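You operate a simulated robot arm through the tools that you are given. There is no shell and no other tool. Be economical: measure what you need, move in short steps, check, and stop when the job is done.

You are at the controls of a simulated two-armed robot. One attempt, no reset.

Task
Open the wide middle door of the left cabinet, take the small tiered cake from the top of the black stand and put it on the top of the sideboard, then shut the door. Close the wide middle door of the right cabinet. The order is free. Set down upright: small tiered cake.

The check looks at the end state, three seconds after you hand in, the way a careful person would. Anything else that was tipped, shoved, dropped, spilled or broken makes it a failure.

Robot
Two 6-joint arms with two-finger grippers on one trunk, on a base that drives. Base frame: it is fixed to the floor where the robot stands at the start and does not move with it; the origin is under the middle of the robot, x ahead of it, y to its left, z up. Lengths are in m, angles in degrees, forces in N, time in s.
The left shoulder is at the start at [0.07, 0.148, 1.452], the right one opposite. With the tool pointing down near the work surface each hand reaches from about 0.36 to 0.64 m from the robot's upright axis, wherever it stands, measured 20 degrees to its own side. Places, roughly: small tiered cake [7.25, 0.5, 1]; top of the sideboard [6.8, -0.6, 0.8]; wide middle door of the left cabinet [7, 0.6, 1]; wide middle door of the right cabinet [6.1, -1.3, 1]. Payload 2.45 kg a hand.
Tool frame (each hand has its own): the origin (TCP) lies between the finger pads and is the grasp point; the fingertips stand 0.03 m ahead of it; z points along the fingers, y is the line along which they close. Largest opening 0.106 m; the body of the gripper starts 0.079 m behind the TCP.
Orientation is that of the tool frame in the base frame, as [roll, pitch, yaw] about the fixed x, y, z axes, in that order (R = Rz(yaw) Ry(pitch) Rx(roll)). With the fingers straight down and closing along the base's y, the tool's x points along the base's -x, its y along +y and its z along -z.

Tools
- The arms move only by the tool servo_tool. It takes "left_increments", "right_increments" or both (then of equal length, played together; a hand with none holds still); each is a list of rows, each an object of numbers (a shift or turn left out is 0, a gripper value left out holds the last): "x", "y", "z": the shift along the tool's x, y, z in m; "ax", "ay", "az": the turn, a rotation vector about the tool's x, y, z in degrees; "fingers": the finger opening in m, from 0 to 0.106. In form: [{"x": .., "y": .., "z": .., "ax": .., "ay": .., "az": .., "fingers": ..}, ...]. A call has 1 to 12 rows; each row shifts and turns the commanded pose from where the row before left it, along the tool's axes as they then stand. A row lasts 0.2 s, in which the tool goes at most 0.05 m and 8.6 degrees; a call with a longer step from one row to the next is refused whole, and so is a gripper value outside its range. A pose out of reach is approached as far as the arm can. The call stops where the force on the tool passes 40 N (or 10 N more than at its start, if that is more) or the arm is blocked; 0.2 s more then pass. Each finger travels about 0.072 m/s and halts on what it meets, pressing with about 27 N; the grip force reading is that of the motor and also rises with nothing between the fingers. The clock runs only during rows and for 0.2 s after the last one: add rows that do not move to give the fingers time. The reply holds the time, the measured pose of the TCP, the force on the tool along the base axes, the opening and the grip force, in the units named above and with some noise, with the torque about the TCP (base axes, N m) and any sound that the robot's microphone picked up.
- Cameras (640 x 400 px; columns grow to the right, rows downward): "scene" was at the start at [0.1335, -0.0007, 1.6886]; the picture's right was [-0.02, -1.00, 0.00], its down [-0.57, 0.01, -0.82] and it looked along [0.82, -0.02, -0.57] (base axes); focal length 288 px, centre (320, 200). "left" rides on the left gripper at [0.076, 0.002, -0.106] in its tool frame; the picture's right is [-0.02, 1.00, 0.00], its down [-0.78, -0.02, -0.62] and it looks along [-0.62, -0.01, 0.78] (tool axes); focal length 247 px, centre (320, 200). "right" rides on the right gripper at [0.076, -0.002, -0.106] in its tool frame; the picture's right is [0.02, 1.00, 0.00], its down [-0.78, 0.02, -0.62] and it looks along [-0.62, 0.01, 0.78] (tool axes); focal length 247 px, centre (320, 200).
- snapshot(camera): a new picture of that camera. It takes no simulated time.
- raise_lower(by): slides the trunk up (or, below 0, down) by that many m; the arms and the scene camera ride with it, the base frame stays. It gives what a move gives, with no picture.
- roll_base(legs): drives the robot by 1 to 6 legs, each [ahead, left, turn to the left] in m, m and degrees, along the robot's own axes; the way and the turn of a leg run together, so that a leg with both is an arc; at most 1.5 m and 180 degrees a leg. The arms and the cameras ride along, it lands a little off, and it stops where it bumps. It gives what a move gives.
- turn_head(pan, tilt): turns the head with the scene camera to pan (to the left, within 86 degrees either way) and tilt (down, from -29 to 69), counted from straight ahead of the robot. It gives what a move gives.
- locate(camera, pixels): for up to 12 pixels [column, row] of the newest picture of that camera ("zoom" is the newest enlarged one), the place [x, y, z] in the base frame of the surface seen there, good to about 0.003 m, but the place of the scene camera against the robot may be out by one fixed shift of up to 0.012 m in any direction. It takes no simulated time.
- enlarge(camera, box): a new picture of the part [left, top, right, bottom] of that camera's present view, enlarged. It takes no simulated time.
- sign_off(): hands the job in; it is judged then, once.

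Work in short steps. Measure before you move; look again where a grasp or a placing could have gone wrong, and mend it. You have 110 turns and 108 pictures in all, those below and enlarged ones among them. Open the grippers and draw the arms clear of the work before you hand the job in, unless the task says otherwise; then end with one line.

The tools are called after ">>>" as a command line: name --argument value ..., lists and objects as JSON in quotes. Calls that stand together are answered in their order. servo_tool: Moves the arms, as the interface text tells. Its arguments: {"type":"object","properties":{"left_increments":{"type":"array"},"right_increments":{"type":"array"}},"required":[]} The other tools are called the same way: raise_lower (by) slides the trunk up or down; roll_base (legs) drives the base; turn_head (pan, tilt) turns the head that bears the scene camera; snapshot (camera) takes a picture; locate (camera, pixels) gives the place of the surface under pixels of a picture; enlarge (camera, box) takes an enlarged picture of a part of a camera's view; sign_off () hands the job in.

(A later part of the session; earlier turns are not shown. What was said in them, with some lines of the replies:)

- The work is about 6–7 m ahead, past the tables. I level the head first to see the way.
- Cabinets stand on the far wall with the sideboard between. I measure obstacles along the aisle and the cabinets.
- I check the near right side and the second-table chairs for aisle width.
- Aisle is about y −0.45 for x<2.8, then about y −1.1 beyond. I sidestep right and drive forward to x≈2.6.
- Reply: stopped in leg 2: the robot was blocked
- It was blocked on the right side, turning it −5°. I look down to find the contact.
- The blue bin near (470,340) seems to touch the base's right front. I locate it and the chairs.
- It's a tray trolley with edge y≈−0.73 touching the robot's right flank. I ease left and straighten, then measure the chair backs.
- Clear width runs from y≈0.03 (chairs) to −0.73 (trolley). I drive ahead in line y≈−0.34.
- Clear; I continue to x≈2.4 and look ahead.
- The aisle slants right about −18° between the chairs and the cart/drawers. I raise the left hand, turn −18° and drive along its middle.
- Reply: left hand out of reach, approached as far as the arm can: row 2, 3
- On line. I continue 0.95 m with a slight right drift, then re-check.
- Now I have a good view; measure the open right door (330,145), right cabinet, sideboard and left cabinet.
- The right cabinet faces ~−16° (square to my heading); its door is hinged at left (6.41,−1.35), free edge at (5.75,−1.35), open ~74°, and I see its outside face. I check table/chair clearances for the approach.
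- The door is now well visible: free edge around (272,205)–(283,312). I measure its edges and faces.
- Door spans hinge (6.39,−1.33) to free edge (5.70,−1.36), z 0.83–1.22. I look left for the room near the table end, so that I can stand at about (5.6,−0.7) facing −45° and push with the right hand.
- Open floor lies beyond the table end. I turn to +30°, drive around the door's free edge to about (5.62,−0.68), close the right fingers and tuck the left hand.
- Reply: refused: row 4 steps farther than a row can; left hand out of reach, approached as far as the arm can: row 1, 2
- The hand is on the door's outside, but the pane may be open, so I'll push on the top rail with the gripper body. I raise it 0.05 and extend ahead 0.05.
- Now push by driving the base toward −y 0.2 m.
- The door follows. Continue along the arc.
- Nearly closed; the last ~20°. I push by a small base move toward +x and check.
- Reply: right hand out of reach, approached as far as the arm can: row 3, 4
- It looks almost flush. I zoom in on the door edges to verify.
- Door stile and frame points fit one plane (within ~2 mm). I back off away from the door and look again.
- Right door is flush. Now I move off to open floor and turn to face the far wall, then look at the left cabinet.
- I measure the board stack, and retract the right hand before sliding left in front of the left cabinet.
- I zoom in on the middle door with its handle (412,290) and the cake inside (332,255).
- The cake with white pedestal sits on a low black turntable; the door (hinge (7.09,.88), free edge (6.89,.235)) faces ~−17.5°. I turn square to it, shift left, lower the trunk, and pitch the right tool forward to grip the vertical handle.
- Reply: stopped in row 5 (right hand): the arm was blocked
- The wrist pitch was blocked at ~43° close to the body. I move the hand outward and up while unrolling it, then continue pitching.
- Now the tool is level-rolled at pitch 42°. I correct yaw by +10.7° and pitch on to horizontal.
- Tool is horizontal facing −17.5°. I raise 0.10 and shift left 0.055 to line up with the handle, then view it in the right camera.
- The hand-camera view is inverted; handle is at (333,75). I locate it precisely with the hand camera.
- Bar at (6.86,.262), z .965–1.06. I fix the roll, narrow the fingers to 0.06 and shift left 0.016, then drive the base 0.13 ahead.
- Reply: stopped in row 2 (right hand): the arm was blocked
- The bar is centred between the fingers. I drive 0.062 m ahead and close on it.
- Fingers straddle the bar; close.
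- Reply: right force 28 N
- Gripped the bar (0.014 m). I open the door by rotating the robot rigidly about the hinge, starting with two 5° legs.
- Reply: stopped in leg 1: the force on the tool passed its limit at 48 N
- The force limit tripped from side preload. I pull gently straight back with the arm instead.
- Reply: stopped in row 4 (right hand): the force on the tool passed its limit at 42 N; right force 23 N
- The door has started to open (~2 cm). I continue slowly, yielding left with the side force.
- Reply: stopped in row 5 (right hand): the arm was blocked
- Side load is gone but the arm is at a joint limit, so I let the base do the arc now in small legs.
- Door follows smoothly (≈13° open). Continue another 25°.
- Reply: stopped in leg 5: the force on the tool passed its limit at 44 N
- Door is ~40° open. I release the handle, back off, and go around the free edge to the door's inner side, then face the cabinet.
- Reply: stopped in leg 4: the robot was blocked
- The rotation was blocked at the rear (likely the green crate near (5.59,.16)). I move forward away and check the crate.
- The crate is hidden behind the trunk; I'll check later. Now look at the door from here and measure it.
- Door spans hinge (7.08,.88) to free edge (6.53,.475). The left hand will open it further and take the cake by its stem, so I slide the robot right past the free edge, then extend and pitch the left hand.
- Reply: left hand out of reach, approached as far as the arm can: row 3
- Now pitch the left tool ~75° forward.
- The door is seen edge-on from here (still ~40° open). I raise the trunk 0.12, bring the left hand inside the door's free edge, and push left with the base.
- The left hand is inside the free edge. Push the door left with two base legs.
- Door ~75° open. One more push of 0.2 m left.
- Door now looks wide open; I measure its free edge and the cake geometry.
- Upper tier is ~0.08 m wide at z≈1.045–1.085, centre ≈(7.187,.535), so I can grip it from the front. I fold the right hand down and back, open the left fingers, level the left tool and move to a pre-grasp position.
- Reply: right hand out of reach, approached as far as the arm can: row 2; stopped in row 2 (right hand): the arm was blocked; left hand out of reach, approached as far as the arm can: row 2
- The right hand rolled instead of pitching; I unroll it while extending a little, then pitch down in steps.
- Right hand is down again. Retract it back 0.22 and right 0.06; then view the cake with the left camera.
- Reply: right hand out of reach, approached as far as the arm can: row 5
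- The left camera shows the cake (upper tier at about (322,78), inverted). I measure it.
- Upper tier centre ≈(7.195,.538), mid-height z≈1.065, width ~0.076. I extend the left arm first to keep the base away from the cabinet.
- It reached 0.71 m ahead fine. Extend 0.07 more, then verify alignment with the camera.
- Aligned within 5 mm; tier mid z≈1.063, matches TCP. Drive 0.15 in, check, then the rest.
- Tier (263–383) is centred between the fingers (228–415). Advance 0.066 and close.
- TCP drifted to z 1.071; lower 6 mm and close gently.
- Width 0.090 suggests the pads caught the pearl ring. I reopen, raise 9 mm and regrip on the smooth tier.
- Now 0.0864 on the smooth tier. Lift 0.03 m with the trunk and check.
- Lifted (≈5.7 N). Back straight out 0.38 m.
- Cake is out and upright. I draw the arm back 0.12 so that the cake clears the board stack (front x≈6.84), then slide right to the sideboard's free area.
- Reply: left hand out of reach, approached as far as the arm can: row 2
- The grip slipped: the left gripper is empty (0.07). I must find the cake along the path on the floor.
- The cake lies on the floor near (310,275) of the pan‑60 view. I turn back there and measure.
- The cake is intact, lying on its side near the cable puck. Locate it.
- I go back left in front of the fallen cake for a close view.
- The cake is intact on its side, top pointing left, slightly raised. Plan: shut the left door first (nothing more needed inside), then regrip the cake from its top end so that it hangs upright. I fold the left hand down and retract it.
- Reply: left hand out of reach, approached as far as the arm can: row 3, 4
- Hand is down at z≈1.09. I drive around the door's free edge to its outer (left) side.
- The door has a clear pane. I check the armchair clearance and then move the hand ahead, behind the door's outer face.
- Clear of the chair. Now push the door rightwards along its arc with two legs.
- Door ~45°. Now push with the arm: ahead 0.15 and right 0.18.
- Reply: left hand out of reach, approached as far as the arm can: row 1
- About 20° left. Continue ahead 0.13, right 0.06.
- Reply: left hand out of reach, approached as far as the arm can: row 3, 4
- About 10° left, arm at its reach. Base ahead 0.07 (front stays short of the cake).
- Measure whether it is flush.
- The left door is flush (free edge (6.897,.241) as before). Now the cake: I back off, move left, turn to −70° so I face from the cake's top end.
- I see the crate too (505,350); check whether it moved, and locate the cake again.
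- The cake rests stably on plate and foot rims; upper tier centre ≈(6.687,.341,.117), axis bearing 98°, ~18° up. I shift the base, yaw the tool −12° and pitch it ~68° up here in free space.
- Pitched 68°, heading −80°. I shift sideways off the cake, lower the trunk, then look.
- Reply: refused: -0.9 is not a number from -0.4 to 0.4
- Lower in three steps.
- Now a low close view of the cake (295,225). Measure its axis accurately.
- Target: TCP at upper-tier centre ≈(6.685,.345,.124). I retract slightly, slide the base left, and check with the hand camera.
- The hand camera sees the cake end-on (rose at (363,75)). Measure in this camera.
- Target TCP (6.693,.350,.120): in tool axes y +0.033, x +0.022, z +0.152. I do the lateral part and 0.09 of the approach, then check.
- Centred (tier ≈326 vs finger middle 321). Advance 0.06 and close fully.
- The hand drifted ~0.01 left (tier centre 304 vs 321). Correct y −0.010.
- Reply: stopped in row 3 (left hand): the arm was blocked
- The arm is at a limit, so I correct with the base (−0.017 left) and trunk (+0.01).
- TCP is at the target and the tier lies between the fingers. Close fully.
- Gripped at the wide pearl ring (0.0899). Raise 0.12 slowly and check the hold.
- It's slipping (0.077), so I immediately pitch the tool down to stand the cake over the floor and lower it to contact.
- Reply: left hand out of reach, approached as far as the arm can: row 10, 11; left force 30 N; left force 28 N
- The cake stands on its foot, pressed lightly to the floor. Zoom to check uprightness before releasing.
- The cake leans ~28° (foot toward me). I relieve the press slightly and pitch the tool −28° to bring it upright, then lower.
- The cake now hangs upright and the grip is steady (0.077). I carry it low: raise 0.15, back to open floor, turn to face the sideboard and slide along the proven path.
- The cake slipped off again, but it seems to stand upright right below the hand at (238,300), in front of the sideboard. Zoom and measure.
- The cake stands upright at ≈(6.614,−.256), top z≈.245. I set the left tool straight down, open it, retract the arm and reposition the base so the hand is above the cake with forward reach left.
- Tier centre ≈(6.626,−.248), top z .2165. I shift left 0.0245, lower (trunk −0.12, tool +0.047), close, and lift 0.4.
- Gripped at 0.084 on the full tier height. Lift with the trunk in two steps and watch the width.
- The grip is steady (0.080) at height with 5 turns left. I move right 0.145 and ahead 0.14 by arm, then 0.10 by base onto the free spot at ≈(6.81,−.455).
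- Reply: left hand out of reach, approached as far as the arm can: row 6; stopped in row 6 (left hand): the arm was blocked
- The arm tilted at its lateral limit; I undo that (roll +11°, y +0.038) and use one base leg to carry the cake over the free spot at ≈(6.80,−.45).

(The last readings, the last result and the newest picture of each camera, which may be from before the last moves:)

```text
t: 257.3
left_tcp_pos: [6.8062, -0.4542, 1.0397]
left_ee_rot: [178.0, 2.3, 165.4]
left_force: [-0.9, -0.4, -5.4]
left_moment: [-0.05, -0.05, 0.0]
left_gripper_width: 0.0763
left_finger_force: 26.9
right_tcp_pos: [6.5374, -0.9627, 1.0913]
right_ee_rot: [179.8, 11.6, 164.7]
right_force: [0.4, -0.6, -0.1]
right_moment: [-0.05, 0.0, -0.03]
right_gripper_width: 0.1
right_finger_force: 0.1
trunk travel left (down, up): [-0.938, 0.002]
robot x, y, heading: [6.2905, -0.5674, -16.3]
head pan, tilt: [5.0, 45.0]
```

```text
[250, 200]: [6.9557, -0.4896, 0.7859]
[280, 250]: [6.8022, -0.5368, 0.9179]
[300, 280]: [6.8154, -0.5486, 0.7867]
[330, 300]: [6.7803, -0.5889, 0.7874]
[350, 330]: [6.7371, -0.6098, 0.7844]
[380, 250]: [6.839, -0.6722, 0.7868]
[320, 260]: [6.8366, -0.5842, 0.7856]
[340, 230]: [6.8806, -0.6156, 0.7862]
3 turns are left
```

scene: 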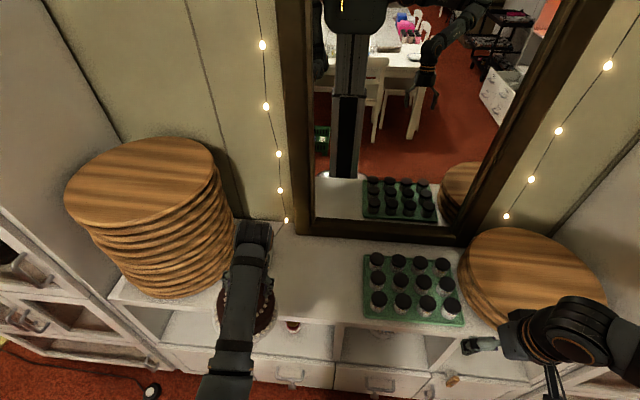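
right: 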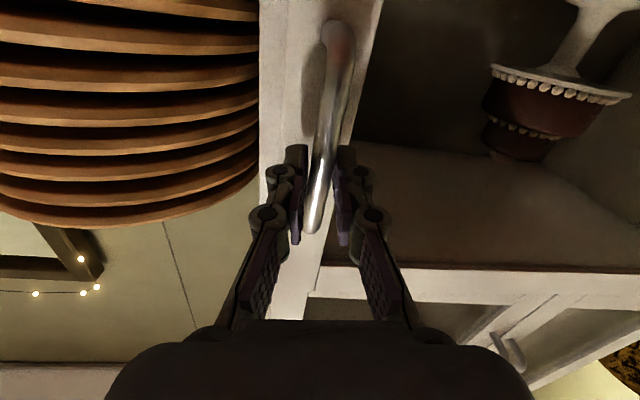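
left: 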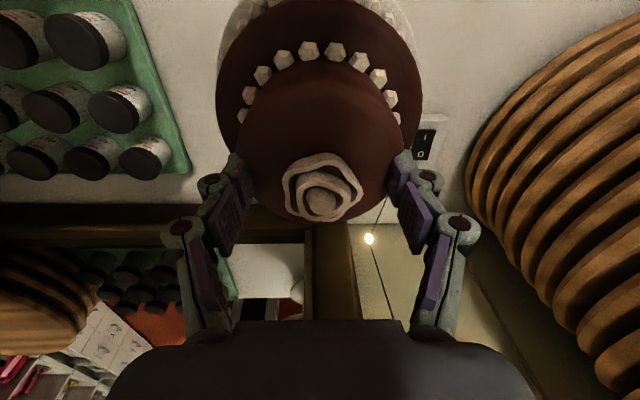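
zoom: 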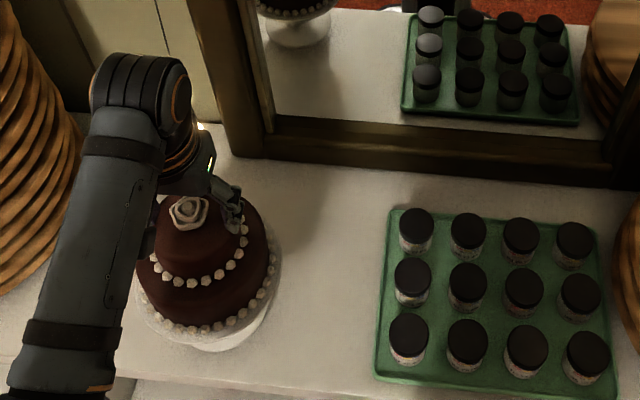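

The cake hangs upright over the free spot, foot ~0.03 above the top (.787). I lower to contact, open, lift the hand a little and back straight away.

>>> raise_lower --by -0.022

>>> servo_tool --left_increments '[{"z": 0.005}, {"z": 0.005}, {"z": 0.004}, {"z": 0.004}, {}]'

>>> servo_tool --left_increments '[{"fingers": 0.106}, {}, {}, {}, {"z": -0.02}, {"z": -0.02}, {"z": -0.02}, {}]'

>>> roll_base --legs '[[-0.1, 0, 0], [-0.15, 0, 0]]'

>>> snapshot --camera "scene"

>>> enlarge --camera "scene" --box '[180, 120, 400, 300]'

```text
t: 258.0
left_tcp_pos: [6.8064, -0.4574, 1.0167]
left_ee_rot: [177.8, 2.1, 165.4]
left_force: [0.0, -0.6, -6.8]
left_moment: [-0.04, -0.01, -0.04]
left_gripper_width: 0.0762
left_finger_force: 27.6
right_tcp_pos: [6.5383, -0.9637, 1.0665]
right_ee_rot: [179.7, 11.3, 164.7]
right_force: [0.1, -0.8, -0.2]
right_moment: [0.01, -0.04, 0.01]
right_gripper_width: 0.1
right_finger_force: 0.0
trunk travel left (down, up): [-0.916, 0.024]
robot x, y, heading: [6.2971, -0.5666, -16.4]
head pan, tilt: [5.0, 45.0]
```

```text
t: 259.2
left_tcp_pos: [6.8039, -0.4564, 0.9999]
left_ee_rot: [177.8, 2.5, 165.4]
left_force: [2.7, 11.3, 27.8]
left_moment: [0.56, -0.02, 0.02]
left_gripper_width: 0.0795
left_finger_force: 27.2
right_tcp_pos: [6.5352, -0.9638, 1.0671]
right_ee_rot: [179.7, 11.6, 164.7]
right_force: [-0.7, 0.1, -0.6]
right_moment: [-0.01, 0.01, 0.01]
right_gripper_width: 0.0999
right_finger_force: 0.0
trunk travel left (down, up): [-0.916, 0.024]
robot x, y, heading: [6.292, -0.5667, -16.5]
head pan, tilt: [5.0, 45.0]
```

```text
t: 261.0
left_tcp_pos: [6.803, -0.4592, 1.0587]
left_ee_rot: [177.9, 2.2, 165.4]
left_force: [-0.5, 0.2, -0.1]
left_moment: [0.02, -0.02, 0.0]
left_gripper_width: 0.1059
left_finger_force: 0.1
right_tcp_pos: [6.5368, -0.9645, 1.0669]
right_ee_rot: [179.7, 11.4, 164.8]
right_force: [-0.2, 0.3, 1.0]
right_moment: [0.03, 0.01, 0.0]
right_gripper_width: 0.1001
right_finger_force: 0.0
trunk travel left (down, up): [-0.916, 0.024]
robot x, y, heading: [6.2976, -0.5685, -16.8]
head pan, tilt: [5.0, 45.0]
```

```text
t: 263.1
left_tcp_pos: [6.5675, -0.3904, 1.0576]
left_ee_rot: [177.9, 2.1, 165.3]
left_force: [0.6, 0.0, 0.1]
left_moment: [-0.03, 0.03, -0.02]
left_gripper_width: 0.1061
left_finger_force: 0.1
right_tcp_pos: [6.301, -0.8954, 1.0653]
right_ee_rot: [179.7, 11.2, 164.6]
right_force: [-0.3, 0.0, 0.1]
right_moment: [0.06, 0.03, 0.01]
right_gripper_width: 0.0998
right_finger_force: 0.1
trunk travel left (down, up): [-0.916, 0.024]
robot x, y, heading: [6.058, -0.4929, -16.8]
head pan, tilt: [5.0, 45.0]
```

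```text
7 pictures are left
```

scene: 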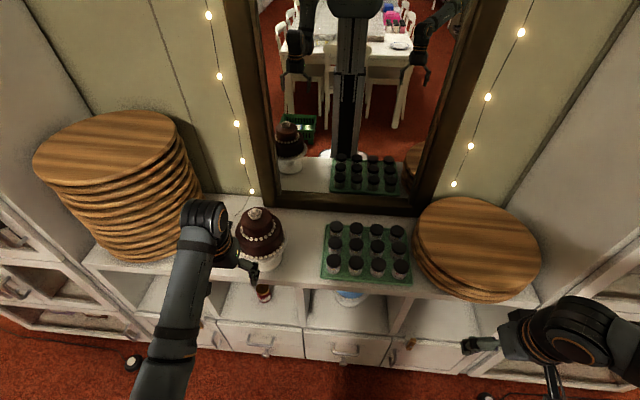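

```text
2.22 times, centred on (290, 210) of scene
2 turns are left
```

zoom: 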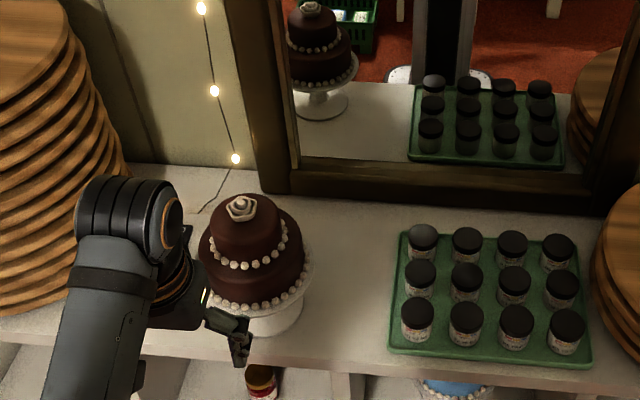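

The cake stands upright on the sideboard; in the mirror its foot is flat. Both doors were measured flush and the grippers are open. I back off a little further and hand in.

>>> roll_base --legs '[[-0.08, 0, 0]]'

>>> sign_off

```text
t: 264.2
left_tcp_pos: [6.4959, -0.3675, 1.056]
left_ee_rot: [177.8, 1.9, 165.3]
left_force: [0.8, -0.1, -0.1]
left_moment: [0.0, 0.08, -0.04]
left_gripper_width: 0.1058
left_finger_force: 0.1
right_tcp_pos: [6.2278, -0.8748, 1.0649]
right_ee_rot: [179.7, 11.1, 164.6]
right_force: [0.0, 0.2, -1.0]
right_moment: [0.01, 0.08, 0.01]
right_gripper_width: 0.0997
right_finger_force: 0.1
trunk travel left (down, up): [-0.916, 0.024]
robot x, y, heading: [5.9797, -0.4769, -16.7]
head pan, tilt: [5.0, 45.0]
```

```text
The job is handed in.
```

The cake is upright on the sideboard and both middle doors are shut, but I dropped the cake on the floor twice on the way (no damage seen), and the robot bumped the tray trolley at the start and something behind it later, probably the green crate; I couldn't confirm neither was shifted.
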